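You operate a simulated robot arm through the tools that you are given. There is no shell and no other tool. Be economical: measure what you need, move in short steps, check, and stop when the job is done.

The job below is to be done with a simulated robot arm. You get a single attempt, and the scene is never put back.

Task
Put the striped blue tub in the yellow dustpan. Then put the blue bucket on the top of the test bench away on the shelf of the measuring bench. Then take the green tin from the top of the test bench and leave it on top of the blue carton. Then take the red tin on the top of the sample bench and put it away on the teal turntable top. Then put the grey block on the top of the sample bench away on the top of the gauge bench. Then press the call button to switch it on. Then open the gauge bench drawer. The order counts. Set down upright: grey block.
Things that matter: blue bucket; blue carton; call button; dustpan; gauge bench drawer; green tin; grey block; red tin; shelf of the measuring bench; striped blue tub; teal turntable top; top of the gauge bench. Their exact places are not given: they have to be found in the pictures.

The check looks at the end state, three seconds after you hand in, the way a careful person would. Anything else that was tipped, shoved, dropped, spilled or broken makes it a failure.

Robot
A 6-joint arm with a two-finger parallel gripper on a trunk, on a base that drives. Base frame: it is fixed to the floor where the robot stands at the start and does not move with it; the origin is under the middle of the robot, x ahead of it, y to its left, z up. Units: mm, rad, N and s.
With the tool pointing down near the work surface it reaches from about 220 to 660 mm from the robot's upright axis, wherever it stands. Its first joint turns from -2.897 to 2.897 rad. Places, roughly: blue bucket [250, 3000, 1000]; blue carton [0, 3000, 750]; call button [4500, 3100, 1100]; dustpan (26x18x11 cm) [2300, 2900, 900]; gauge bench drawer [-900, -4500, 700]; green tin (8x8x5 cm) [-100, 3000, 900]; grey block [2500, 2750, 1000]; red tin [2000, 3000, 1000]; shelf of the measuring bench [1100, 0, 300]; striped blue tub (5x5x5 cm) [500, 100, 800]; teal turntable top [600, -600, 800]; top of the gauge bench [-1000, -4600, 900]. Payload 1.57 kg.
The TCP is the grasp point between the finger pads, 30 mm short of the fingertips. In the tool frame z runs along the fingers and y along their closing line. The gripper opens to 110 mm. The fingers are 24 mm wide and 12 mm thick; the gripper's body (48 by 112 mm) begins 78 mm behind the TCP.
Orientation is told as [roll, pitch, yaw] about the base's x, y, z axes, in that order, counted from this pose: with the fingers straight down and closing along the base's y, the tool's x points along the base's -x, its y along +y and its z along -z.

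Tools
- The arm moves only by the tool arm_command. Its argument "motion" is a list of rows, each a list of 3 entries, a list of its own where there are three numbers: the shift along the tool's x, y, z in mm, then the turn, a rotation vector about the tool's x, y, z in rad, then the gripper command, from -1 (shut) to 1 (fully open), values between in proportion. In form: [[[dx, dy, dz], [wx, wy, wz], jaw], ...]. A call has 1 to 12 rows; each row is the pose to reach, as a shift and turn from the pose commanded when the call began, along the tool's axes at that moment. Each row takes 0.2 s and may step no farther than 50 mm and 0.15 rad from the row before; otherwise, or with a gripper value out of range, the whole call is refused. A pose out of reach is approached as far as the arm can. The call stops where the force on the tool passes 40 N (or 10 N more than at its start, if that is more) or the arm is blocked; 0.2 s more then pass. Each finger travels about 108 mm/s and halts on what it meets, pressing with about 22 N; the grip force reading is that of the motor and also rises with nothing between the fingers. The clock runs only during rows and for 0.2 s after the last one: add rows that repeat a pose to give the fingers time. It gives the time, the measured TCP pose, the force on the tool (base axes), the opening and the grip force at its end, in the units of the frame above (readings bear some noise), with the torque about the TCP (base axes, N m) and any sound that the robot's microphone picked up.
- Cameras (640 x 400 px; columns grow to the right, rows downward): "scene" is now at [41.9, 103, 1671.5]; the picture's right is [-0.53, -0.85, 0.00], its down [-0.70, 0.44, -0.56] and it looks along [0.47, -0.29, -0.83] (base axes); focal length 256 px, centre (320, 200). "wrist" rides on the gripper at [70, 16, -141] in the tool frame; the picture's right is [-0.23, 0.97, 0.00], its down [-0.86, -0.20, -0.48] and it looks along [-0.47, -0.11, 0.88] (tool axes); focal length 222 px, centre (320, 200).
- snapshot(camera): a new picture of that camera. It takes no simulated time.
- lift_body(by): slides the trunk up (or, below 0, down) by that many mm; the arm and the scene camera ride with it, the base frame stays. It gives what a move gives, with no picture.
- drive_base(legs): drives the robot by 1 to 6 legs, each [ahead, left, turn to the left] in mm, mm and rad, along the robot's own axes; the way and the turn of a leg run together, so that a leg with both is an arc; at most 1500 mm and 3.142 rad a leg. The arm and the cameras ride along, it lands a little off, and it stops where it bumps. It gives what a move gives.
- turn_head(pan, tilt): turns the head with the scene camera to pan (to the left, within 2.094 rad either way) and tilt (down, from -0.506 to 1.204), counted from straight ahead of the robot. It gives what a move gives.
- locate(camera, pixels): for up to 12 pixels [column, row] of the newest picture of that camera ("zoom" is the newest enlarged one), the place [x, y, z] in the base frame of the surface seen there, good to about 2 mm. It takes no simulated time.
- close_up(camera, box): a new picture of the part [left, top, right, bottom] of that camera's present view, enlarged. It takes no simulated time.
- finish_job(): hands the job in; it is judged then, once.

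Keep the steps short. Do not move on a guess: measure, check each grasp and each placing, and mend mistakes. In all there are 124 turns and 134 pictures (those below and enlarged ones count). Leave the gripper open and the arm clear of the work at the hand-in unless told otherwise, and finish with a single line.

The tools are called after "Request:" as a command line: name --argument value ..., lists and objects as JSON in quotes. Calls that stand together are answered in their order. arm_command: Moves the arm, as the interface text tells. Its arguments: {"type":"object","properties":{"motion":{"type":"array","items":{"type":"array"}}},"required":["motion"]} The other tools are called the same way: lift_body (by) slides the trunk up or down; drive_base (legs) drives the base; turn_head (pan, tilt) turns the head that bears the scene camera; snapshot (camera) takes a picture; locate (camera, pixels) gives the place of the surface under pixels of a picture; close_up (camera, box) takes an enlarged picture of a part of a camera's view; finish_job () hands the job in.

At the start:

```text
t: 0.0
position: [364.7, -132.0, 1077.5]
tool_rot: [0.0, 0.001, 0.0]
wrist_force: [0.4, 0.1, -0.4]
ft_torque: [0.01, -0.02, 0.01]
grip_width: 110.1
finger_force: 0.0
trunk travel left (down, up): [-275.0, 315.0]
robot x, y, heading: [-1.1, -1.4, -0.003]
head pan, tilt: [-0.555, 0.979]
```

scene: 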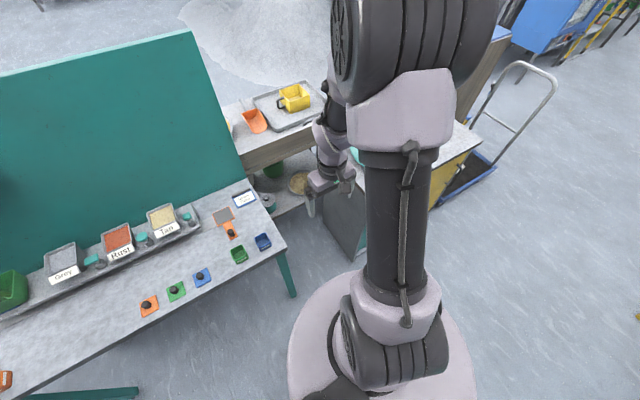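
wrist: 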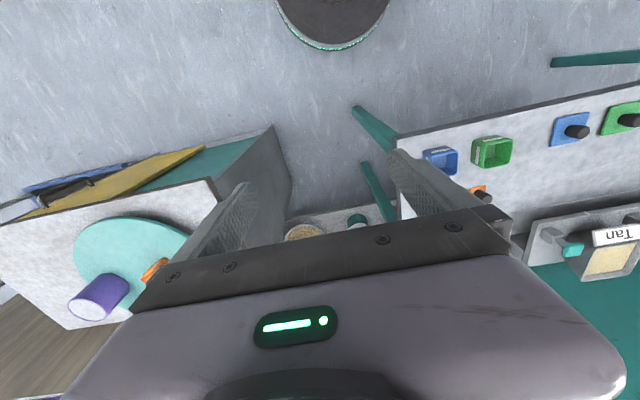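

I see a bench on the left with a blue and a green tub near its right corner, around (263,241) and (239,253). I'll enlarge that area and measure it.

Request:
close_up --camera "scene" --box '[130, 170, 300, 320]'

Request:
locate --camera "scene" --pixels '[[263, 241], [239, 253], [200, 277], [176, 292], [230, 232], [285, 246], [294, 97], [254, 122], [299, 183], [245, 198], [447, 170]]'

Request:
close_up --camera "wrist" --box '[380, 80, 640, 240]'

```text
2.67 times, centred on (215, 245) of scene
```

zoom: 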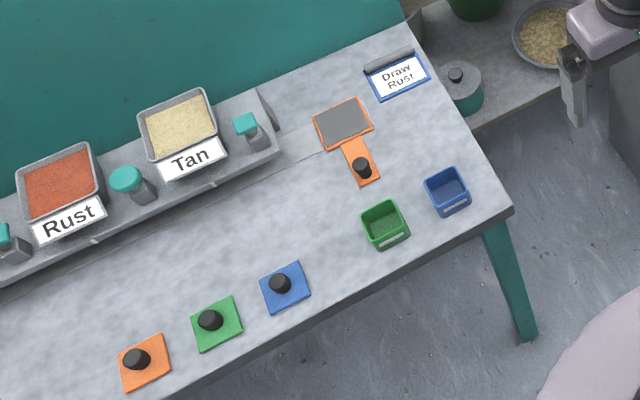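

```text
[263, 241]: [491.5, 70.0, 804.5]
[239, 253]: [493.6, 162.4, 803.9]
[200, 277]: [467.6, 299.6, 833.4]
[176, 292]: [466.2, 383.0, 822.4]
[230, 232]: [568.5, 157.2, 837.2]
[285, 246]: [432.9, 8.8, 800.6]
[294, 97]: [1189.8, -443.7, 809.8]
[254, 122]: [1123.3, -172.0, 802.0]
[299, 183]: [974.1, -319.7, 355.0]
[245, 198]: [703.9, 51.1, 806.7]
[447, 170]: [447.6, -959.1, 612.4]
```

```text
2.46 times, centred on (510, 160) of wrist
```

zoom: 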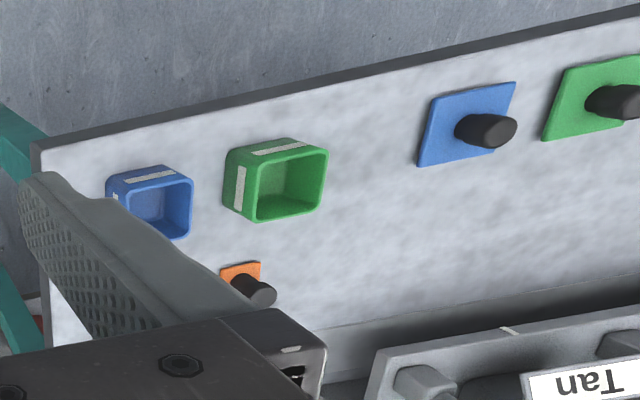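

The blue tub with white bands sits at about (491,70). I'll enlarge it to measure its corners and axes.

Request:
close_up --camera "scene" --box '[215, 215, 295, 265]'

```text
8.00 times, centred on (255, 240) of scene
```

zoom: 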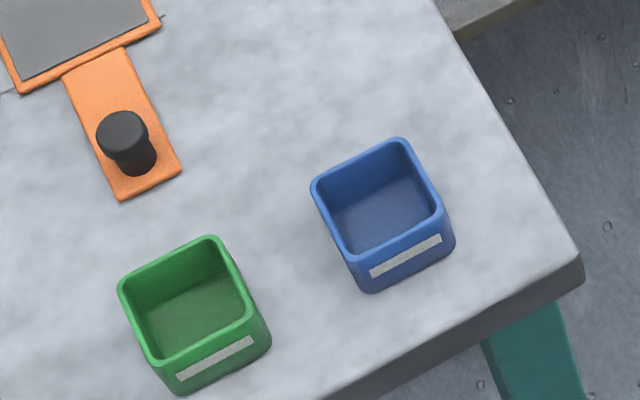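

Request:
locate --camera "zoom" --pixels '[[316, 185], [400, 142], [438, 210], [352, 254], [385, 205], [300, 280], [425, 305], [480, 200], [240, 310], [355, 160]]'

```text
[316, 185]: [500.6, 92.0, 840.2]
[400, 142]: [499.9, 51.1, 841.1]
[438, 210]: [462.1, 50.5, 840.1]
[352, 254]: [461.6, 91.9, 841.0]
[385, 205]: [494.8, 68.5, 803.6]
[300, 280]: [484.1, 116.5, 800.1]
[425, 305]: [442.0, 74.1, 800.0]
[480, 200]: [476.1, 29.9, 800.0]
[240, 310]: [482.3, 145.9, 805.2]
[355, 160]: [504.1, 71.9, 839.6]
```

Tub: centre (481, 71.5), top at z 841, bench at 800, sides along the base axes. The fingers already close along y, so I'll move above it.

Request:
arm_command --motion '[[[-20, 36, 0], [0, 0, 0], 1], [[-42, 74, 0], [0, 0, 0], 1], [[-64, 112, 20], [0, 0, 0], 1], [[-86, 150, 50], [0, 0, 0], 1], [[-105, 184, 80], [0, 0, 0], 1], [[-116.3, 203.5, 110], [0, 0, 0], 1], [[-116.3, 203.5, 140], [0, 0, 0], 1], [[-116.3, 203.5, 140], [0, 0, 0], 1]]'

Request:
snapshot --camera "wrist"

```text
refused: row 4 steps farther than a row can; nothing moved
```

```text
128 pictures are left
```

wrist: 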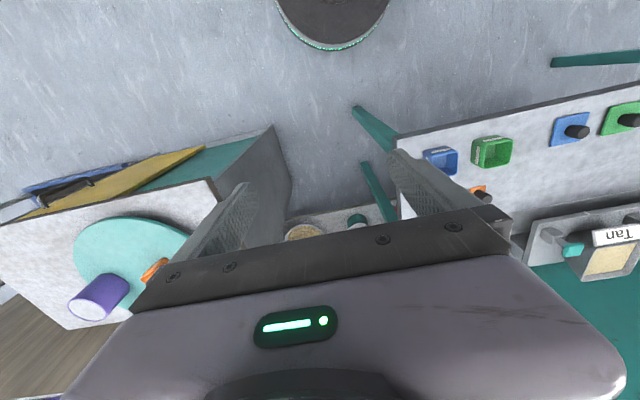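

The call was refused because one step was too long. I'll use smaller steps.

Request:
arm_command --motion '[[[-20, 36, 0], [0, 0, 0], 1], [[-42, 74, 0], [0, 0, 0], 1], [[-64, 112, 0], [0, 0, 0], 1], [[-86, 150, 0], [0, 0, 0], 1], [[-105, 184, 25], [0, 0, 0], 1], [[-116.3, 203.5, 65], [0, 0, 0], 1], [[-116.3, 203.5, 110], [0, 0, 0], 1], [[-116.3, 203.5, 150], [0, 0, 0], 1], [[-116.3, 203.5, 150], [0, 0, 0], 1]]'

Request:
snapshot --camera "wrist"

```text
t: 2.0
position: [481.9, 71.8, 929.7]
tool_rot: [0.001, -0.001, 0.0]
wrist_force: [0.1, 0.2, -0.1]
ft_torque: [0.0, 0.0, 0.02]
grip_width: 110.0
finger_force: 0.1
trunk travel left (down, up): [-275.0, 315.0]
robot x, y, heading: [2.7, 0.5, 0.002]
head pan, tilt: [-0.555, 0.979]
```

```text
127 pictures are left
```

wrist: 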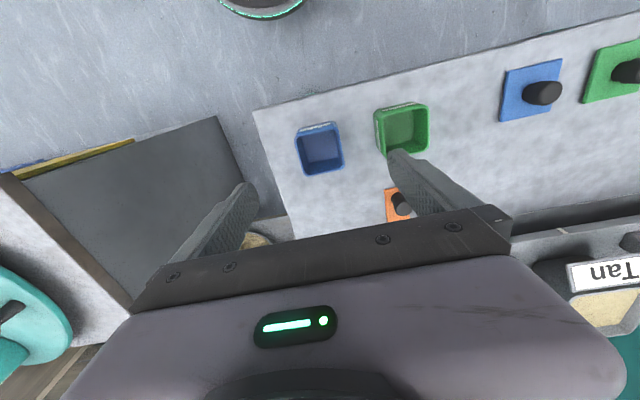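

The green tub's edge is about 67 mm from the blue tub's centre, so I'll narrow the jaws to about 77 mm before going down.

Request:
arm_command --motion '[[[0, 0, 0], [0, 0, 0], 0.4], [[0, 0, 20], [0, 0, 0], 0.4], [[0, 0, 50], [0, 0, 0], 0.4], [[0, 0, 75], [0, 0, 0], 0.4], [[0, 0, 93], [0, 0, 0], 0.4], [[0, 0, 93], [0, 0, 0], 0.4]]'

Request:
snapshot --camera "wrist"

```text
t: 3.4
position: [481.3, 70.0, 834.6]
tool_rot: [-0.001, -0.001, -0.002]
wrist_force: [0.3, 0.0, 0.4]
ft_torque: [0.05, 0.05, 0.02]
grip_width: 76.9
finger_force: 0.0
trunk travel left (down, up): [-275.0, 315.0]
robot x, y, heading: [-4.2, 0.5, -0.003]
head pan, tilt: [-0.555, 0.979]
```

```text
126 pictures are left
```

wrist: 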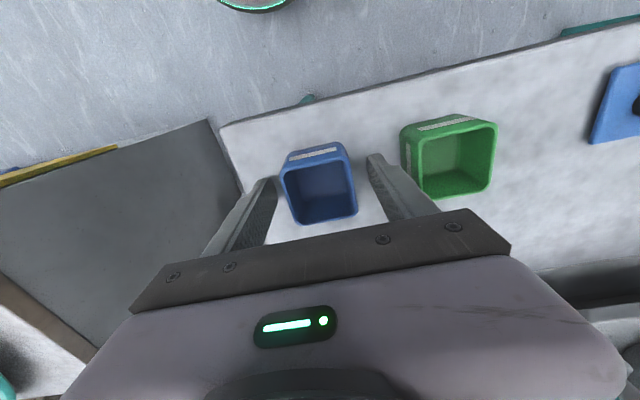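

The tub is between the fingers. I'll close on it, then lift.

Request:
arm_command --motion '[[[0, 0, 0], [0, 0, 0], 0], [[0, 0, 0], [0, 0, 0], -0.4], [[0, 0, 0], [0, 0, 0], -0.6], [[0, 0, 0], [0, 0, 0], -0.6], [[0, 0, -25], [0, 0, 0], -0.6], [[0, 0, -60], [0, 0, 0], -0.6], [[0, 0, -100], [0, 0, 0], -0.6], [[0, 0, -145], [0, 0, 0], -0.6], [[0, 0, -190], [0, 0, 0], -0.6]]'

Request:
snapshot --camera "wrist"

Request:
turn_head --pan 1.3 --tilt 0.35

Request:
snapshot --camera "scene"

```text
t: 5.4
position: [480.5, 72.4, 1026.5]
tool_rot: [0.001, 0.002, -0.001]
wrist_force: [0.2, -0.2, -0.7]
ft_torque: [0.0, -0.03, 0.01]
grip_width: 47.1
finger_force: 22.1
trunk travel left (down, up): [-275.0, 315.0]
robot x, y, heading: [-1.8, 3.0, -0.003]
head pan, tilt: [-0.555, 0.979]
```

```text
125 pictures are left
```

wrist: 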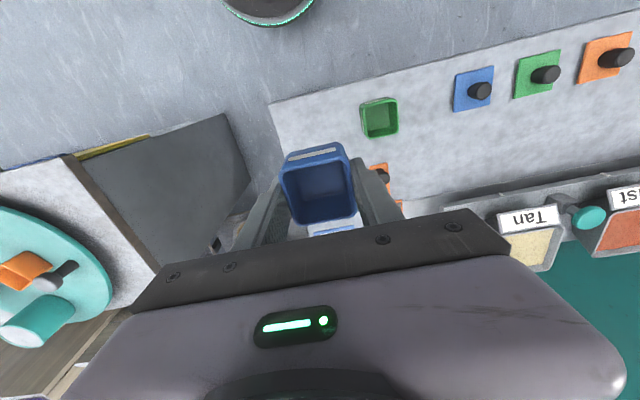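

```text
t: 7.2
position: [482.1, 72.1, 1024.8]
tool_rot: [0.0, 0.0, -0.001]
wrist_force: [0.1, 0.0, -0.3]
ft_torque: [-0.02, 0.03, -0.04]
grip_width: 47.3
finger_force: 22.1
trunk travel left (down, up): [-275.0, 315.0]
robot x, y, heading: [-1.8, -0.2, 0.0]
head pan, tilt: [1.3, 0.351]
```

```text
124 pictures are left
```

scene: 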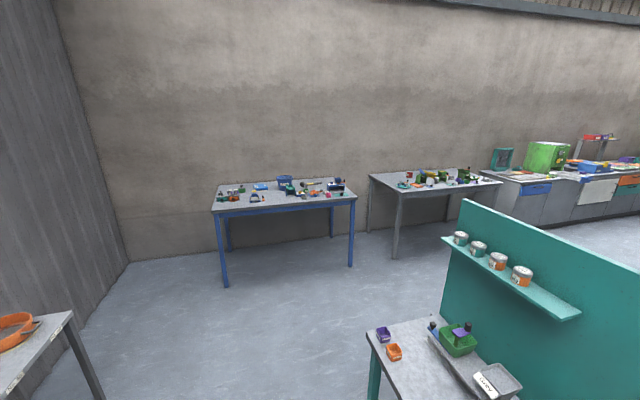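

The tub is gripped (47 mm opening). The head picture shows two tables near the back wall, the blue-legged test bench and the grey-legged sample bench. I'll measure them and the way between.

Request:
locate --camera "scene" --pixels '[[212, 208], [356, 197], [337, 180], [397, 192], [501, 183], [370, 175], [470, 168], [368, 330], [460, 200], [577, 313], [72, 315], [225, 285]]'

Request:
close_up --camera "scene" --box '[200, 160, 360, 260]'

Request:
close_up --camera "scene" --box '[360, 130, 520, 230]'

```text
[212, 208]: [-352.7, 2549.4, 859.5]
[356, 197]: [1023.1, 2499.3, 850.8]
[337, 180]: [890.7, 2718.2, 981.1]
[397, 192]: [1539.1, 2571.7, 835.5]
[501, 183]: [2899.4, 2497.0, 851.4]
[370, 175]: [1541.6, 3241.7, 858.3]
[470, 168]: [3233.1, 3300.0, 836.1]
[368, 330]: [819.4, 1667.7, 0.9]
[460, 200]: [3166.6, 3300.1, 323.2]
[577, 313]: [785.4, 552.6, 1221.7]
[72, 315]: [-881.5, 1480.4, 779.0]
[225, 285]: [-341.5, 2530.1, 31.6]
```

```text
4.00 times, centred on (280, 210) of scene
```

zoom: 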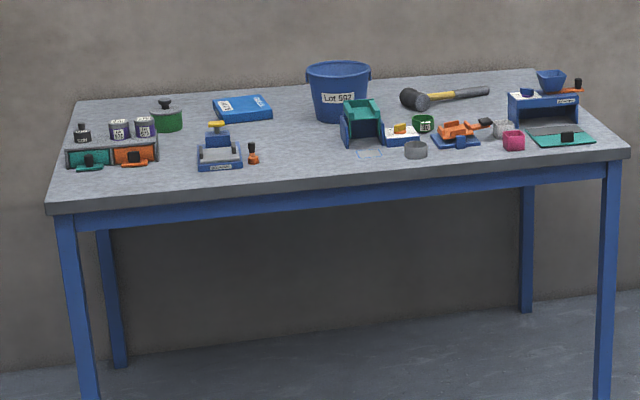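

```text
4.00 times, centred on (440, 180) of scene
```

zoom: 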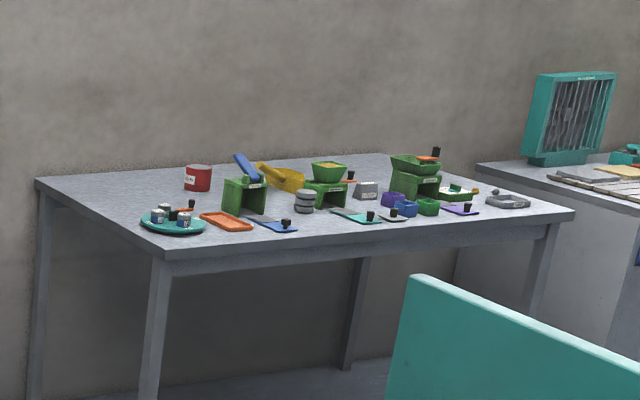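

I'll check where the first bench ends, so I know how much passage there is.

Request:
snapshot --camera "scene"

Request:
locate --camera "scene" --pixels '[[374, 340], [440, 318], [445, 242], [462, 202], [395, 352], [383, 335], [420, 300], [500, 225], [75, 318], [70, 308]]'

```text
121 pictures are left
```

scene: 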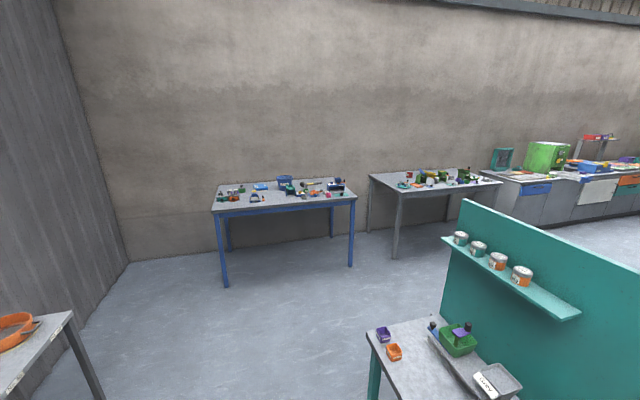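

```text
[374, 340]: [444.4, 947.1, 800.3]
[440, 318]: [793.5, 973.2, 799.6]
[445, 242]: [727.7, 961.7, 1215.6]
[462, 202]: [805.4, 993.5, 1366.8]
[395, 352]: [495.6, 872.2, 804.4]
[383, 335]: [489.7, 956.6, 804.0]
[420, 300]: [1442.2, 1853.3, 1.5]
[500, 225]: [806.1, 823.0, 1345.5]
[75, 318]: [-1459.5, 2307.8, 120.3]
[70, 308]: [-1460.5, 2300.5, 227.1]
```

The first bench ends near y=1000, so the passage at y≈1850 is clear. I'll turn left, drive up, then strafe right to the front of the sample bench.

Request:
drive_base --legs '[[0, 0, 1.571], [1500, 0, 0], [350, 0, 0], [0, -1500, 0], [0, -750, 0]]'

Request:
turn_head --pan 0.0 --tilt 0.6

Request:
snapshot --camera "scene"

```text
t: 31.0
position: [2169.2, 2318.7, 1025.4]
tool_rot: [0.0, 0.001, 1.577]
wrist_force: [1.0, 0.7, -0.6]
ft_torque: [0.0, 0.0, -0.02]
grip_width: 47.1
finger_force: 21.6
trunk travel left (down, up): [-275.0, 315.0]
robot x, y, heading: [2244.3, 1842.3, 1.579]
head pan, tilt: [1.3, 0.351]
```

```text
t: 32.5
position: [2169.2, 2320.4, 1026.2]
tool_rot: [0.001, -0.001, 1.576]
wrist_force: [-0.4, 0.2, -1.3]
ft_torque: [-0.02, 0.0, -0.03]
grip_width: 47.6
finger_force: 22.6
trunk travel left (down, up): [-275.0, 315.0]
robot x, y, heading: [2247.4, 1835.2, 1.578]
head pan, tilt: [0.0, 0.6]
```

```text
120 pictures are left
```

scene: 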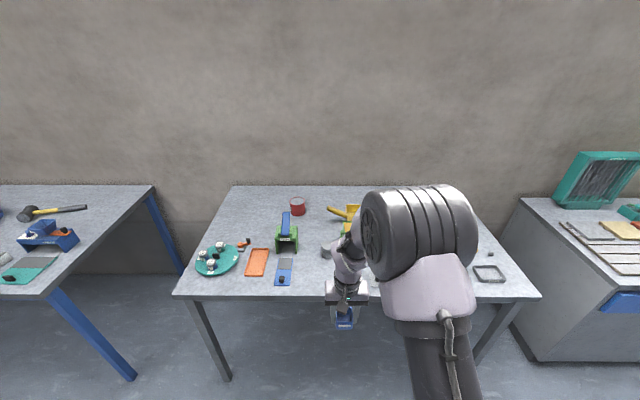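

The arm hides most of the dustpan, which shows at (345,212). I'll measure what is visible.

Request:
locate --camera "scene" --pixels '[[335, 210], [355, 209], [350, 218], [297, 205], [330, 252], [287, 240], [175, 293], [538, 297], [230, 188], [490, 273]]'

Request:
drive_base --legs '[[0, -420, 0]]'

Request:
snapshot --camera "scene"

```text
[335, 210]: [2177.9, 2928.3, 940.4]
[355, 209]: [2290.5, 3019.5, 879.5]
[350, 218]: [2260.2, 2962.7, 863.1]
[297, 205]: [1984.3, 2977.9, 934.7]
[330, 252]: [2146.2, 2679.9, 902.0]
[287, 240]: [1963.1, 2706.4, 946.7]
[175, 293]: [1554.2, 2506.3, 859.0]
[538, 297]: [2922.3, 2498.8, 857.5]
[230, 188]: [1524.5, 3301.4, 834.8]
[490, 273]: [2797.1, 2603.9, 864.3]
```

```text
t: 35.0
position: [2587.8, 2323.5, 1027.0]
tool_rot: [-0.001, -0.001, 1.582]
wrist_force: [0.3, 0.3, 0.0]
ft_torque: [0.0, 0.01, -0.04]
grip_width: 47.3
finger_force: 22.0
trunk travel left (down, up): [-275.0, 315.0]
robot x, y, heading: [2666.3, 1845.7, 1.583]
head pan, tilt: [0.0, 0.6]
```

```text
119 pictures are left
```

scene: 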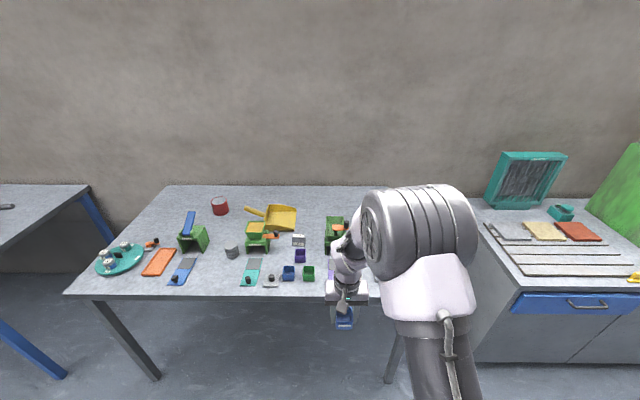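

Request:
close_up --camera "scene" --box '[200, 185, 344, 275]'

```text
4.44 times, centred on (272, 230) of scene
```

zoom: 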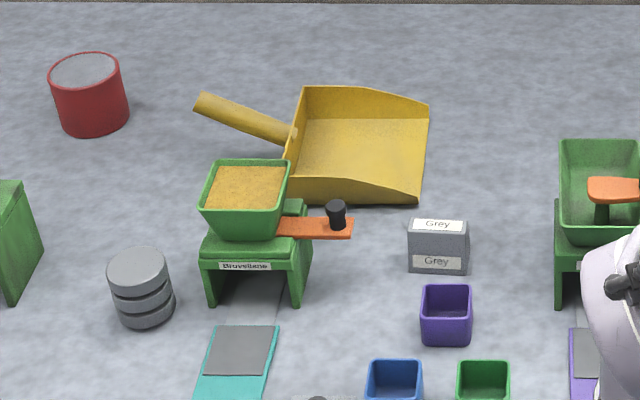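

Request:
locate --camera "zoom" --pixels '[[360, 160], [305, 90], [428, 105], [418, 195], [290, 180], [340, 125], [400, 150], [245, 180], [438, 220], [438, 265], [85, 65], [335, 205]]'

```text
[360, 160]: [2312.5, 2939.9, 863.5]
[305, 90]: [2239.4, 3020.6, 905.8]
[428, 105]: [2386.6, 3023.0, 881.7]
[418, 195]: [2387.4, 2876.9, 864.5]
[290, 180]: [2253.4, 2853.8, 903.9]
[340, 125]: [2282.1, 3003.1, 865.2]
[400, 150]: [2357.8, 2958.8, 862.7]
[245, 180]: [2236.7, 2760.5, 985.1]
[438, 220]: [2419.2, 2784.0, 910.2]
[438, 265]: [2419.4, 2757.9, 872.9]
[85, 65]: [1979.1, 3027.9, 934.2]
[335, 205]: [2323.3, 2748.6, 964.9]
```

The dustpan floor is at z 863, spanning x 2240–2390 and y 2855–3023. Before approaching I need to know how wide the robot's base is, so I'll look down at it.

Request:
turn_head --pan -0.3 --tilt 1.2

Request:
snapshot --camera "scene"

```text
t: 36.0
position: [2587.1, 2323.0, 1025.9]
tool_rot: [0.001, 0.0, 1.58]
wrist_force: [0.5, 0.2, -0.8]
ft_torque: [0.03, 0.0, -0.02]
grip_width: 47.3
finger_force: 22.0
trunk travel left (down, up): [-275.0, 315.0]
robot x, y, heading: [2665.8, 1839.4, 1.582]
head pan, tilt: [-0.3, 1.201]
```

```text
117 pictures are left
```

scene: 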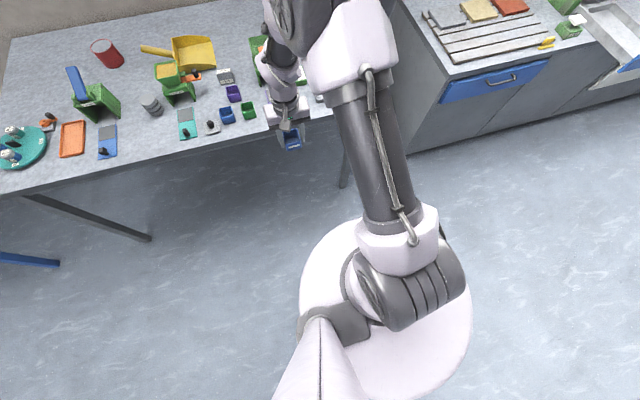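

Request:
locate --camera "scene" --pixels '[[310, 300], [306, 260], [345, 225], [466, 320], [440, 370], [320, 340], [380, 265], [300, 330], [330, 232]]'

```text
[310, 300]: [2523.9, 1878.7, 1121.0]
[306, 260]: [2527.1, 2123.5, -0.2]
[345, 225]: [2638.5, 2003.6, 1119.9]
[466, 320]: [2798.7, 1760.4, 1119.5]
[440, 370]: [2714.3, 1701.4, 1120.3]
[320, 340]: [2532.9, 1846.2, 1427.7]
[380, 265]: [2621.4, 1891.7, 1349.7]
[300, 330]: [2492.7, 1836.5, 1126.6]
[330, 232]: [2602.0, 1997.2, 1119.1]
```

The disc at z 1120 is the trunk top, with a radius of about 165. The wrist camera showed a lit rim of the mobile base, so I'll measure that next.

Request:
snapshot --camera "wrist"

Request:
locate --camera "wrist" --pixels '[[266, 22], [264, 8], [232, 3], [300, 3], [266, 17]]'

```text
116 pictures are left
```

wrist: 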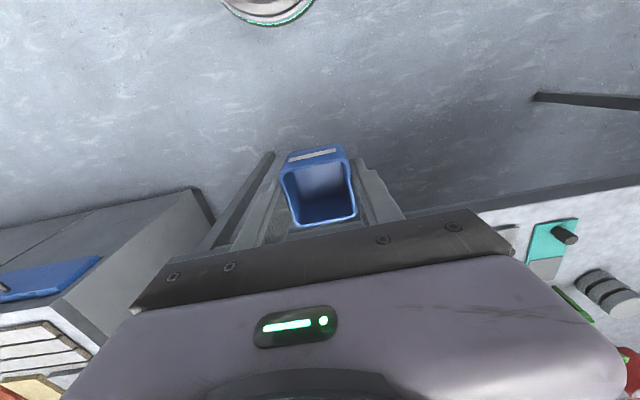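

```text
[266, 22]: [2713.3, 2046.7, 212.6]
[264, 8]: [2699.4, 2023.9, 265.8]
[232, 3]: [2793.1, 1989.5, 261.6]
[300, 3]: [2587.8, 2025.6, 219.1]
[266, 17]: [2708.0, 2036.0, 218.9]
```

The base is about 210 mm in radius and only 265 mm tall, so it fits under the table. I'll raise the trunk 120 mm so the tub clears the mill (top about 985), then move left and forward to y≈2275.

Request:
lift_body --by 120

Request:
drive_base --legs '[[0, 330, 0], [435, 0, 0]]'

Request:
turn_head --pan 0.0 --tilt 0.9

Request:
snapshot --camera "scene"

```text
t: 37.5
position: [2586.5, 2322.7, 1147.1]
tool_rot: [-0.001, -0.002, 1.582]
wrist_force: [0.2, -0.3, -0.9]
ft_torque: [0.0, -0.01, -0.02]
grip_width: 47.4
finger_force: 22.3
trunk travel left (down, up): [-395.0, 195.0]
robot x, y, heading: [2659.7, 1841.2, 1.579]
head pan, tilt: [-0.3, 1.201]
```

```text
t: 41.9
position: [2255.8, 2751.1, 1145.1]
tool_rot: [0.001, 0.001, 1.576]
wrist_force: [0.2, -1.0, -0.5]
ft_torque: [-0.01, 0.0, 0.01]
grip_width: 47.4
finger_force: 22.2
trunk travel left (down, up): [-395.0, 195.0]
robot x, y, heading: [2332.0, 2269.5, 1.577]
head pan, tilt: [-0.3, 1.201]
```

```text
t: 42.7
position: [2255.7, 2751.1, 1145.8]
tool_rot: [0.001, 0.0, 1.576]
wrist_force: [0.5, 1.2, 0.7]
ft_torque: [-0.01, 0.03, 0.01]
grip_width: 47.7
finger_force: 22.1
trunk travel left (down, up): [-395.0, 195.0]
robot x, y, heading: [2332.1, 2270.5, 1.573]
head pan, tilt: [0.0, 0.901]
```

```text
115 pictures are left
```

scene: 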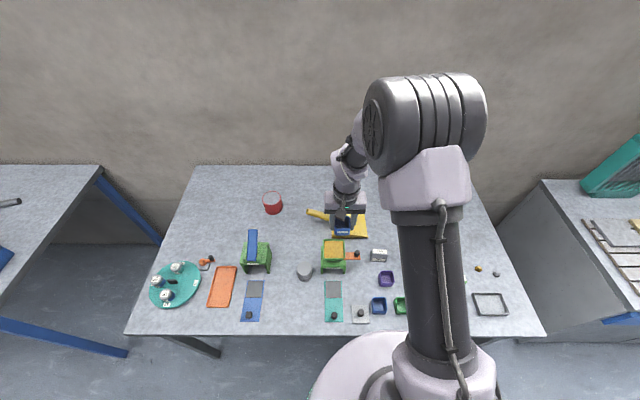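

I'm in position. I'll move the tub over the dustpan centre (2318, 2936), staying high, then lower it partway.

Request:
arm_command --motion '[[[-45, -15, 0], [0, 0, 0], -0.6], [[-90, -31, 0], [0, 0, 0], -0.6], [[-135, -47, 0], [0, 0, 0], -0.6], [[-178, -62, 0], [0, 0, 0], -0.6], [[-185, -62, 40], [0, 0, 0], -0.6], [[-185, -62, 85], [0, 0, 0], -0.6], [[-185, -62, 130], [0, 0, 0], -0.6], [[-185, -62, 175], [0, 0, 0], -0.6], [[-185, -62, 175], [0, 0, 0], -0.6]]'

Request:
close_up --camera "scene" --box '[260, 120, 420, 280]'

Request:
snapshot --camera "wrist"

```text
t: 44.7
position: [2316.7, 2935.7, 971.9]
tool_rot: [0.001, 0.001, 1.576]
wrist_force: [-0.1, 0.2, -0.6]
ft_torque: [0.0, -0.02, 0.01]
grip_width: 47.3
finger_force: 23.0
trunk travel left (down, up): [-395.0, 195.0]
robot x, y, heading: [2324.4, 2268.2, 1.578]
head pan, tilt: [0.0, 0.901]
```

```text
2.50 times, centred on (340, 200) of scene
```

zoom: 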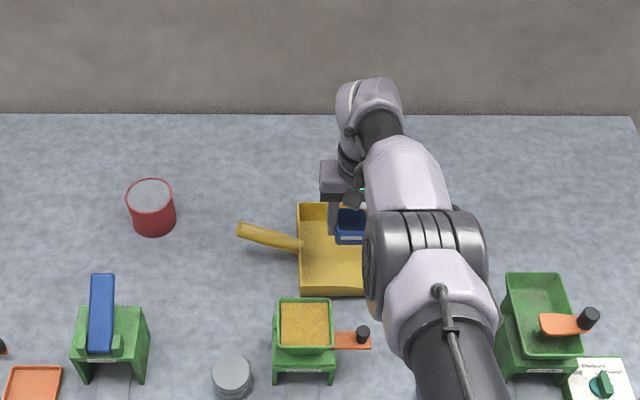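

```text
113 pictures are left
```

wrist: 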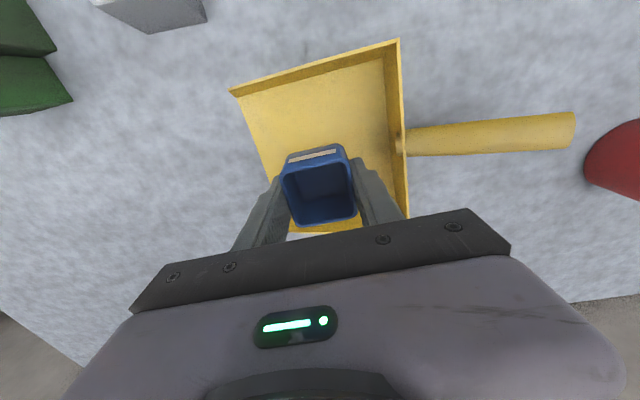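

The tub is over the pan. I'll lower until it just rests (TCP about 899).

Request:
arm_command --motion '[[[0, 0, 40], [0, 0, 0], -0.6], [[0, 0, 62], [0, 0, 0], -0.6], [[0, 0, 70], [0, 0, 0], -0.6], [[0, 0, 73], [0, 0, 0], -0.6], [[0, 0, 73], [0, 0, 0], -0.6]]'

```text
t: 45.9
position: [2318.7, 2913.9, 907.6]
tool_rot: [0.0, -0.001, 1.576]
wrist_force: [0.1, 0.8, -0.6]
ft_torque: [0.0, 0.01, -0.02]
grip_width: 47.6
finger_force: 21.9
out of reach, approached as far as the arm can: row 1, 2, 3, 4, 5
trunk travel left (down, up): [-395.0, 195.0]
robot x, y, heading: [2334.1, 2270.4, 1.574]
head pan, tilt: [0.0, 0.901]
```

I'm at the edge of reach at (2319, 2914), z 907.6, which is still well inside the pan. I'll lower the trunk the last 8 mm.

Request:
lift_body --by -8

Request:
snapshot --camera "wrist"

```text
t: 46.5
position: [2319.1, 2915.0, 900.2]
tool_rot: [0.0, 0.0, 1.577]
wrist_force: [1.0, 0.2, -1.8]
ft_torque: [0.01, -0.01, -0.03]
grip_width: 47.3
finger_force: 21.9
trunk travel left (down, up): [-387.0, 203.0]
robot x, y, heading: [2328.0, 2272.5, 1.572]
head pan, tilt: [0.0, 0.901]
```

```text
112 pictures are left
```

wrist: 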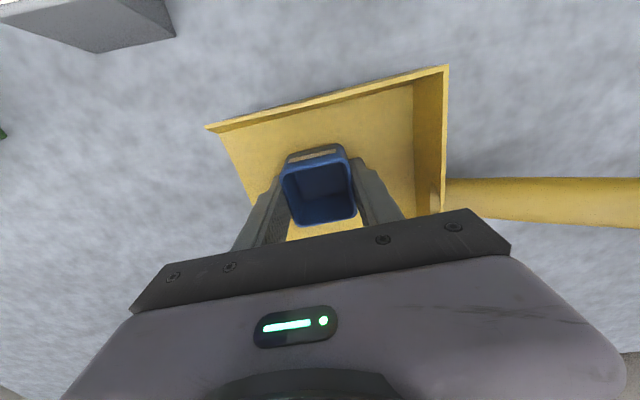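

The tub is within about 1 mm of the pan floor. I'll open gently and check.

Request:
arm_command --motion '[[[0, 0, 0], [0, 0, 0], -0.1], [[0, 0, 0], [0, 0, 0], 0.2], [[0, 0, 0], [0, 0, 0], 0.3], [[0, 0, 0], [0, 0, 0], 0.3]]'

Request:
snapshot --camera "wrist"

```text
t: 47.5
position: [2318.6, 2914.8, 900.6]
tool_rot: [0.001, -0.001, 1.575]
wrist_force: [-0.6, 0.2, -0.2]
ft_torque: [-0.01, 0.03, 0.02]
grip_width: 71.4
finger_force: 0.1
trunk travel left (down, up): [-387.0, 203.0]
robot x, y, heading: [2332.3, 2271.4, 1.578]
head pan, tilt: [0.0, 0.901]
```

```text
111 pictures are left
```

wrist: 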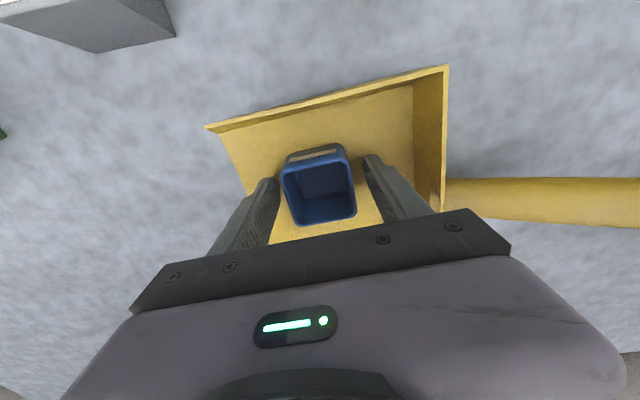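

It's released and standing level. I'll lift straight up, then retract.

Request:
arm_command --motion '[[[0, 0, -30], [0, 0, 0], 0.3], [[0, 0, -70], [0, 0, 0], 0.3], [[0, 0, -115], [0, 0, 0], 0.3], [[0, 0, -160], [0, 0, 0], 0.3], [[0, 0, -200], [0, 0, 0], 0.3], [[45, 0, -220], [0, 0, 0], 0.3], [[90, 0, -240], [0, 0, 0], 0.3], [[135, 0, -240], [0, 0, 0], 0.3], [[180, 0, -240], [0, 0, 0], 0.3], [[220, 0, -240], [0, 0, 0], 0.3], [[260, 0, -240], [0, 0, 0], 0.3]]'

Request:
drive_base --legs '[[-420, 0, 0]]'

Request:
snapshot --camera "scene"

```text
t: 49.9
position: [2319.8, 2651.3, 1138.6]
tool_rot: [0.001, 0.0, 1.577]
wrist_force: [0.1, -0.2, -0.5]
ft_torque: [0.04, 0.01, -0.01]
grip_width: 71.6
finger_force: 0.0
trunk travel left (down, up): [-387.0, 203.0]
robot x, y, heading: [2328.9, 2271.3, 1.576]
head pan, tilt: [0.0, 0.901]
```

```text
t: 52.5
position: [2320.2, 2231.7, 1138.8]
tool_rot: [0.0, -0.002, 1.582]
wrist_force: [-0.9, -0.3, -0.9]
ft_torque: [0.02, -0.04, -0.02]
grip_width: 71.4
finger_force: 0.0
trunk travel left (down, up): [-387.0, 203.0]
robot x, y, heading: [2329.4, 1849.1, 1.579]
head pan, tilt: [0.0, 0.901]
```

```text
110 pictures are left
```

scene: 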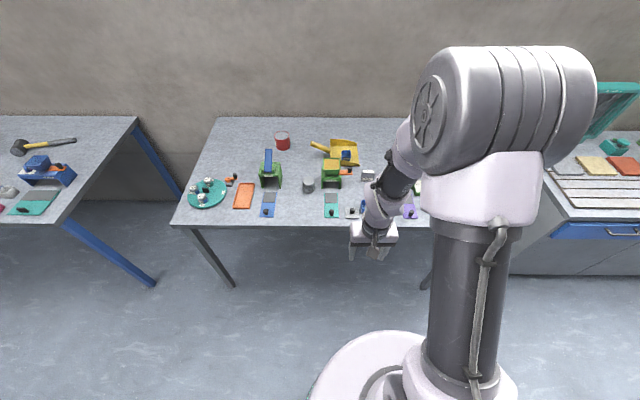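

The tub stands in the dustpan. Next is the bucket on the test bench: I'll strafe left about 1900 mm.

Request:
drive_base --legs '[[0, 1400, 0], [0, 500, 0]]'

Request:
snapshot --camera "scene"

```text
t: 62.0
position: [420.4, 2218.2, 1139.2]
tool_rot: [0.0, 0.0, 1.575]
wrist_force: [0.2, -0.1, 0.3]
ft_torque: [0.04, -0.02, -0.02]
grip_width: 71.3
finger_force: 0.0
trunk travel left (down, up): [-387.0, 203.0]
robot x, y, heading: [433.0, 1833.6, 1.571]
head pan, tilt: [0.0, 0.901]
```

```text
109 pictures are left
```

scene: 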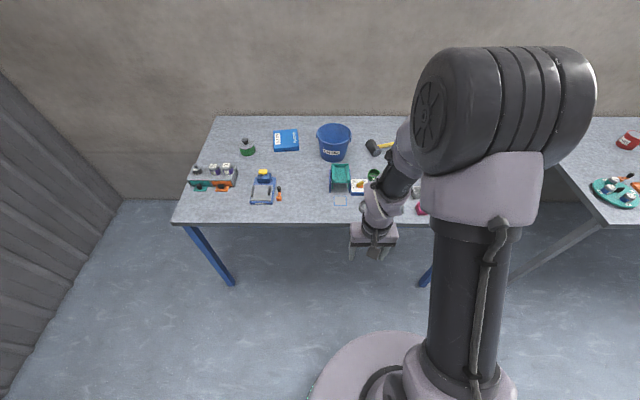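

Request:
close_up --camera "scene" --box '[240, 110, 400, 210]'

Request:
locate --camera "zoom" --pixels '[[305, 75], [445, 82], [375, 58], [375, 105], [370, 80], [325, 180], [365, 195], [412, 178], [185, 110], [35, 140], [520, 150], [405, 225]]'

```text
4.00 times, centred on (320, 160) of scene
```

zoom: 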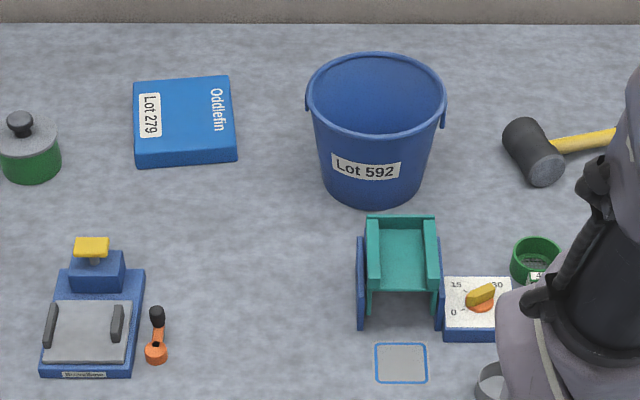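

```text
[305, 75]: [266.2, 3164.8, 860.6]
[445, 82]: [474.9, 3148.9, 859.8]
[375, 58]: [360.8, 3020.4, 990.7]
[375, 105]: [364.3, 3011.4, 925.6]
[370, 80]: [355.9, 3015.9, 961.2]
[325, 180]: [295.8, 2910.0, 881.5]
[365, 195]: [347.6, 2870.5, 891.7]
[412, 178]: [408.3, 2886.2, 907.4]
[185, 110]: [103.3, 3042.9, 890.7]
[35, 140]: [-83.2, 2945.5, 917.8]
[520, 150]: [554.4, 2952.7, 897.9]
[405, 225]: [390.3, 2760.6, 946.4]
```

The bucket (Lot 592) is at about (355, 2940), rim at z 1000. The grasp depends on how the measuring bench's shelf can be entered, so I'll go and look at the shelf first.

Request:
drive_base --legs '[[0, 420, 0], [-1500, 0, 0], [-550, 0, 0], [0, 0, -1.571]]'

Request:
turn_head --pan 0.0 --tilt 0.8

Request:
snapshot --camera "scene"

```text
t: 78.1
position: [375.7, -174.1, 1137.6]
tool_rot: [0.0, -0.001, -0.029]
wrist_force: [-0.3, 0.5, -0.5]
ft_torque: [0.01, -0.02, -0.02]
grip_width: 71.5
finger_force: 0.1
trunk travel left (down, up): [-387.0, 203.0]
robot x, y, heading: [-6.4, -170.5, -0.023]
head pan, tilt: [0.0, 0.901]
```

```text
t: 78.7
position: [374.8, -174.3, 1139.9]
tool_rot: [0.001, 0.001, -0.028]
wrist_force: [0.2, 0.1, 0.6]
ft_torque: [-0.01, 0.01, -0.01]
grip_width: 71.7
finger_force: 0.1
trunk travel left (down, up): [-387.0, 203.0]
robot x, y, heading: [-5.9, -171.7, -0.026]
head pan, tilt: [0.0, 0.799]
```

```text
107 pictures are left
```

scene: 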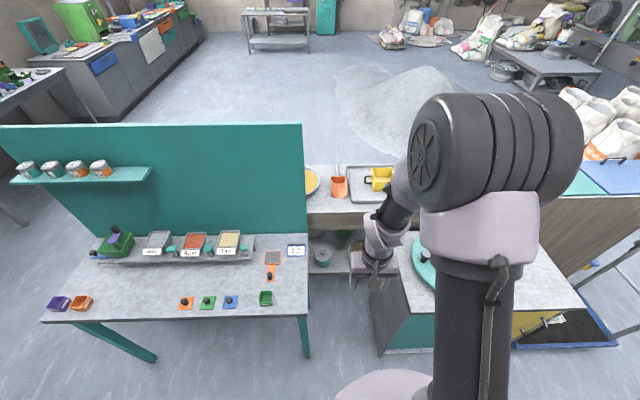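

Request:
locate --camera "scene" --pixels '[[307, 310], [302, 130], [322, 212], [310, 195], [345, 168], [372, 285], [375, 355], [322, 258], [340, 235], [400, 90], [515, 335], [620, 195]]'

Request:
close_up --camera "scene" --box '[290, 140, 450, 360]'

```text
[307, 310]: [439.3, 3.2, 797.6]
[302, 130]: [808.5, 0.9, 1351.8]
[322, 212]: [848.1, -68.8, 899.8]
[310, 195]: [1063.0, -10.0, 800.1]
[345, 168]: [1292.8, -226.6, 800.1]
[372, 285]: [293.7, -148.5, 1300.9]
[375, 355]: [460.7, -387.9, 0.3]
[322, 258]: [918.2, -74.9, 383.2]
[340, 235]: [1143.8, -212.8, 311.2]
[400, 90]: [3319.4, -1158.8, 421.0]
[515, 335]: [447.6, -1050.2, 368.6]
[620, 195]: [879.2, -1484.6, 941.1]
```

```text
1.82 times, centred on (370, 250) of scene
```

zoom: 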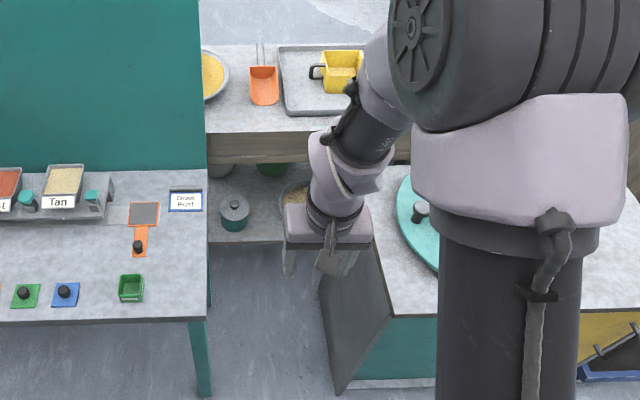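

From this side the gap to the shelf is too narrow for the base. I'll go around to the far side (x≈2000), which looks like open floor, and look from there.

Request:
drive_base --legs '[[0, 0, 1.597], [1500, 0, 0], [520, 0, 0], [0, -1500, 0], [0, -550, 0], [-1200, 0, 0]]'

Request:
turn_head --pan 1.9 --tilt 0.6

Request:
snapshot --camera "scene"

```text
t: 108.2
position: [2042.8, 1064.8, 1139.5]
tool_rot: [0.0, -0.001, 1.583]
wrist_force: [0.1, -0.8, -0.6]
ft_torque: [-0.01, 0.02, 0.01]
grip_width: 71.4
finger_force: 0.1
trunk travel left (down, up): [-387.0, 203.0]
robot x, y, heading: [2058.5, 680.1, 1.58]
head pan, tilt: [0.0, 0.799]
```

```text
t: 110.1
position: [2043.9, 1064.6, 1139.6]
tool_rot: [-0.002, 0.0, 1.583]
wrist_force: [0.2, 0.2, 0.6]
ft_torque: [-0.01, 0.01, -0.02]
grip_width: 71.9
finger_force: 0.2
trunk travel left (down, up): [-387.0, 203.0]
robot x, y, heading: [2054.5, 684.2, 1.58]
head pan, tilt: [1.901, 0.6]
```

```text
105 pictures are left
```

scene: 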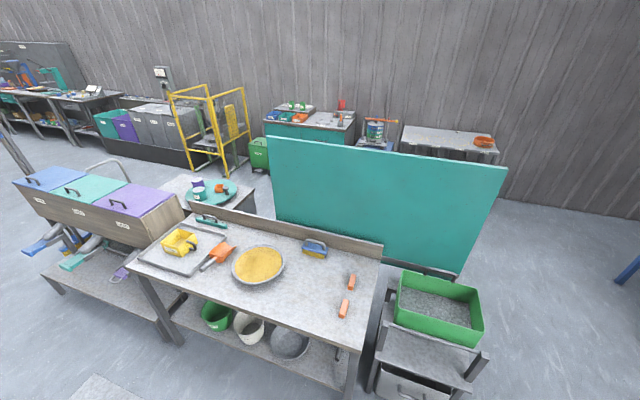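

The measuring bench's front, with an open lower shelf, is on this side. I'll measure it.

Request:
locate --camera "scene" --pixels '[[135, 263], [352, 352], [384, 245], [200, 215], [180, 318], [330, 378], [215, 315], [250, 330], [290, 345], [165, 300], [270, 390], [320, 350]]'

Request:
close_up --camera "scene" --box '[130, 250, 390, 400]'

```text
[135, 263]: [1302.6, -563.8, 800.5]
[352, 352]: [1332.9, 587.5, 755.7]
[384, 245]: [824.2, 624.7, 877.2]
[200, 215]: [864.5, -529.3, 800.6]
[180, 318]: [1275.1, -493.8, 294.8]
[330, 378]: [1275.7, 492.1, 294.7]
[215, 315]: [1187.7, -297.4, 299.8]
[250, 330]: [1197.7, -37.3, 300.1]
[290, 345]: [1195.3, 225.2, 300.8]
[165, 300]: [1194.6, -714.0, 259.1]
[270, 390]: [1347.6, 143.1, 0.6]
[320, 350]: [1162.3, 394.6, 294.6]
```

```text
2.46 times, centred on (260, 325) of scene
```

zoom: 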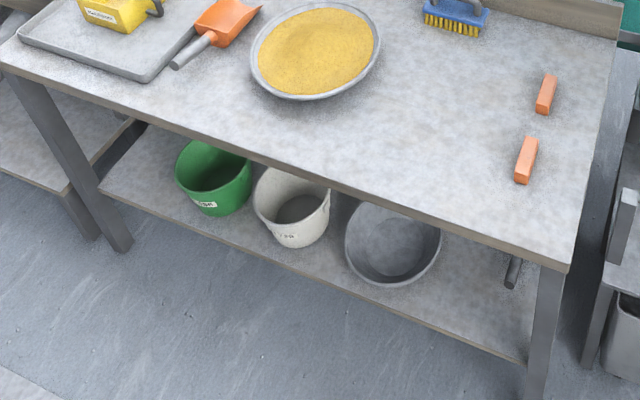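

The shelf is at z 295, x 830–1275, y about −500 to 500. It already holds a green bucket, a white bucket and a grey bowl, so the free spot seems to be at the y≈400 end. I'll face it and look from lower down.

Request:
drive_base --legs '[[0, 0, 1.561], [0, 350, 0]]'

Request:
lift_body --by -380

Request:
turn_head --pan 0.1 --tilt 0.75

Request:
snapshot --camera "scene"

```text
t: 116.1
position: [1662.5, 343.4, 1138.3]
tool_rot: [0.001, -0.001, 3.11]
wrist_force: [0.5, -0.4, 0.2]
ft_torque: [0.02, 0.01, 0.02]
grip_width: 71.6
finger_force: 0.0
trunk travel left (down, up): [-387.0, 203.0]
robot x, y, heading: [2046.1, 339.5, 3.113]
head pan, tilt: [1.901, 0.6]
```

```text
t: 119.7
position: [1662.9, 343.4, 758.2]
tool_rot: [0.001, -0.001, 3.109]
wrist_force: [-0.8, 0.2, 0.8]
ft_torque: [0.01, -0.01, 0.01]
grip_width: 71.6
finger_force: 0.1
trunk travel left (down, up): [-7.0, 583.0]
robot x, y, heading: [2045.9, 339.0, 3.106]
head pan, tilt: [1.901, 0.6]
```

```text
t: 121.5
position: [1663.8, 345.0, 758.5]
tool_rot: [-0.002, -0.001, 3.108]
wrist_force: [0.1, 0.2, -0.7]
ft_torque: [0.0, 0.0, 0.0]
grip_width: 71.4
finger_force: 0.0
trunk travel left (down, up): [-7.0, 583.0]
robot x, y, heading: [2047.5, 340.9, 3.105]
head pan, tilt: [0.099, 0.75]
```

```text
103 pictures are left
```

scene: 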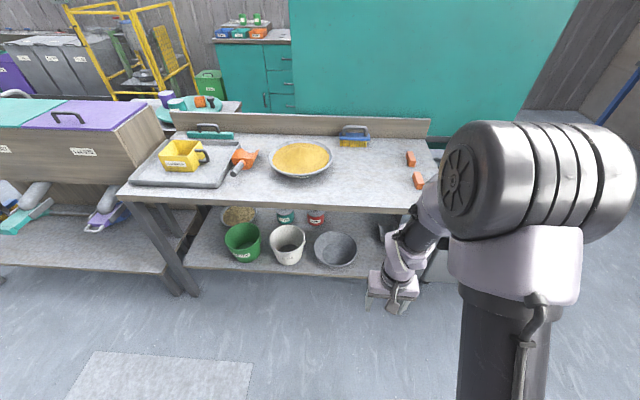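

The arm hides the shelf's right end, so I'll strafe 400 mm to the right and look again.

Request:
drive_base --legs '[[0, -400, 0]]'

Request:
turn_head --pan 0.35 --tilt 0.75

Request:
close_up --camera "scene" --box '[120, 130, 440, 330]'

```text
t: 124.0
position: [1676.5, 741.8, 758.0]
tool_rot: [0.001, -0.001, 3.102]
wrist_force: [0.4, -0.1, -0.7]
ft_torque: [0.0, 0.02, -0.01]
grip_width: 71.6
finger_force: 0.1
trunk travel left (down, up): [-7.0, 583.0]
robot x, y, heading: [2057.5, 733.5, 3.102]
head pan, tilt: [0.099, 0.75]
```

```text
t: 124.8
position: [1678.2, 741.8, 758.4]
tool_rot: [-0.001, 0.0, 3.101]
wrist_force: [0.1, 0.3, -0.2]
ft_torque: [0.0, -0.01, 0.02]
grip_width: 71.5
finger_force: 0.1
trunk travel left (down, up): [-7.0, 583.0]
robot x, y, heading: [2061.6, 737.5, 3.099]
head pan, tilt: [0.351, 0.75]
```

```text
2.00 times, centred on (280, 230) of scene
```

zoom: 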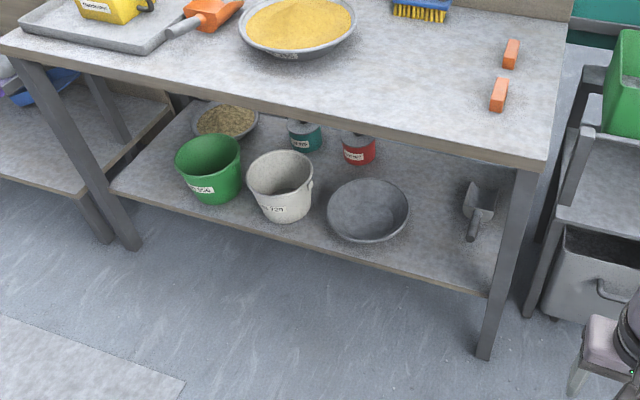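

Request:
locate --camera "zoom" --pixels '[[328, 210], [410, 210], [368, 243], [475, 240], [465, 205], [495, 190], [430, 240], [487, 295], [400, 268], [525, 175], [420, 180], [545, 165]]'

```text
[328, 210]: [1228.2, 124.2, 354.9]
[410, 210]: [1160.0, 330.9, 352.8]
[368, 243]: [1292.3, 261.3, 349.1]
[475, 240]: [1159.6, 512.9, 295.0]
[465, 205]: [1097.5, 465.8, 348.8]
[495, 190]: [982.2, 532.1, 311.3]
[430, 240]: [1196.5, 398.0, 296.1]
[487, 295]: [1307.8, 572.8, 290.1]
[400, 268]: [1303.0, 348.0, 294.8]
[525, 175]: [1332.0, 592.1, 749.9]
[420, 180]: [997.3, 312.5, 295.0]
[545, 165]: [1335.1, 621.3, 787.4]
```

Shelf floor at z 295, front edge x≈1305, top's underside about 750. The free spot is near (1215, 432), between the bowl (edge y≈333) and the leg (y≈575), with the scoop behind. That calls for a forward-tilted grasp on the bucket's side wall. I'll go back to the test bench.

Request:
lift_body --by 400

Request:
drive_base --legs '[[0, 0, -1.53], [1130, 0, 0], [0, 1500, 0], [0, 80, 0]]'

Request:
turn_head --pan 0.1 --tilt 0.75

Request:
snapshot --camera "scene"

```text
t: 128.6
position: [1678.2, 741.3, 1158.3]
tool_rot: [0.0, -0.001, 3.101]
wrist_force: [-0.7, 0.4, -0.3]
ft_torque: [-0.02, 0.0, -0.02]
grip_width: 71.6
finger_force: 0.0
trunk travel left (down, up): [-407.0, 183.0]
robot x, y, heading: [2060.3, 738.9, 3.102]
head pan, tilt: [0.351, 0.75]
```

```text
t: 145.8
position: [460.7, 2220.8, 1158.8]
tool_rot: [-0.001, 0.001, 1.616]
wrist_force: [-0.4, 0.2, -0.4]
ft_torque: [0.03, -0.04, 0.02]
grip_width: 71.5
finger_force: 0.0
trunk travel left (down, up): [-407.0, 183.0]
robot x, y, heading: [488.9, 1838.9, 1.618]
head pan, tilt: [0.351, 0.75]
```

```text
t: 146.5
position: [461.0, 2220.9, 1158.4]
tool_rot: [-0.001, 0.0, 1.617]
wrist_force: [-0.7, -0.2, 0.0]
ft_torque: [-0.07, 0.0, 0.02]
grip_width: 71.7
finger_force: 0.1
trunk travel left (down, up): [-407.0, 183.0]
robot x, y, heading: [490.4, 1838.5, 1.612]
head pan, tilt: [0.099, 0.75]
```

```text
101 pictures are left
```

scene: 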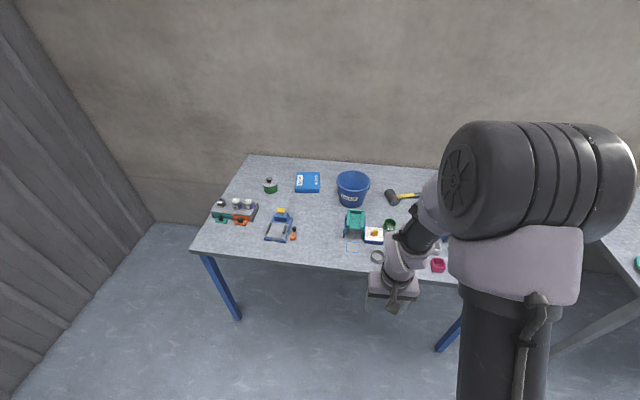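

I'll measure the bucket rim in a close-up.

Request:
close_up --camera "scene" --box '[320, 160, 400, 210]'

Request:
close_up --camera "scene" --box '[335, 165, 375, 190]'

```text
8.00 times, centred on (360, 185) of scene
```

zoom: 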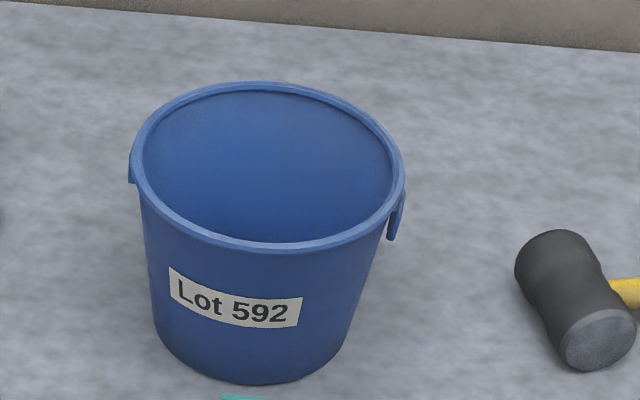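

```text
16.00 times, centred on (355, 178) of scene
```

zoom: 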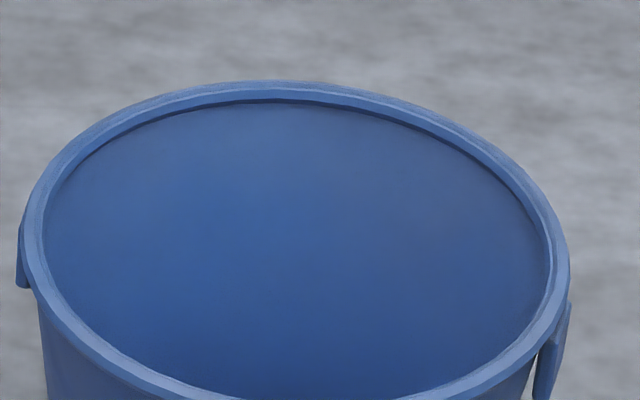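

Request:
locate --camera "zoom" --pixels '[[32, 210], [265, 90], [562, 265], [120, 362], [450, 385], [450, 120], [20, 270], [562, 320], [90, 140], [280, 200]]'

```text
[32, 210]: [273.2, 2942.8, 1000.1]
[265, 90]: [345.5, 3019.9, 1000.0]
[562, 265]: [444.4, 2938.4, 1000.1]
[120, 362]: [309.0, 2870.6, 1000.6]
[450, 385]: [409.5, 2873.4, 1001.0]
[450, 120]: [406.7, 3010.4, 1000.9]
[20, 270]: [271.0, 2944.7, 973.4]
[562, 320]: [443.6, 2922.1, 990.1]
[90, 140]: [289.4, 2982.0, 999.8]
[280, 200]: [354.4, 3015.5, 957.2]
```

Bucket centre (359, 2939), rim radius about 85, rim at z 1000, with lugs at its ±x sides. I'll grip the wall 30° forward of the left lug with the tool tilted about 38°. First I'll straighten and drive up to the table.

Request:
drive_base --legs '[[0, 0, -0.043], [430, 0, 0]]'

```text
t: 149.6
position: [479.7, 2661.3, 1159.0]
tool_rot: [0.0, 0.001, 1.571]
wrist_force: [-0.1, 0.8, -0.1]
ft_torque: [0.01, 0.01, 0.03]
grip_width: 71.7
finger_force: 0.1
trunk travel left (down, up): [-407.0, 183.0]
robot x, y, heading: [486.6, 2276.6, 1.565]
head pan, tilt: [0.099, 0.75]
```

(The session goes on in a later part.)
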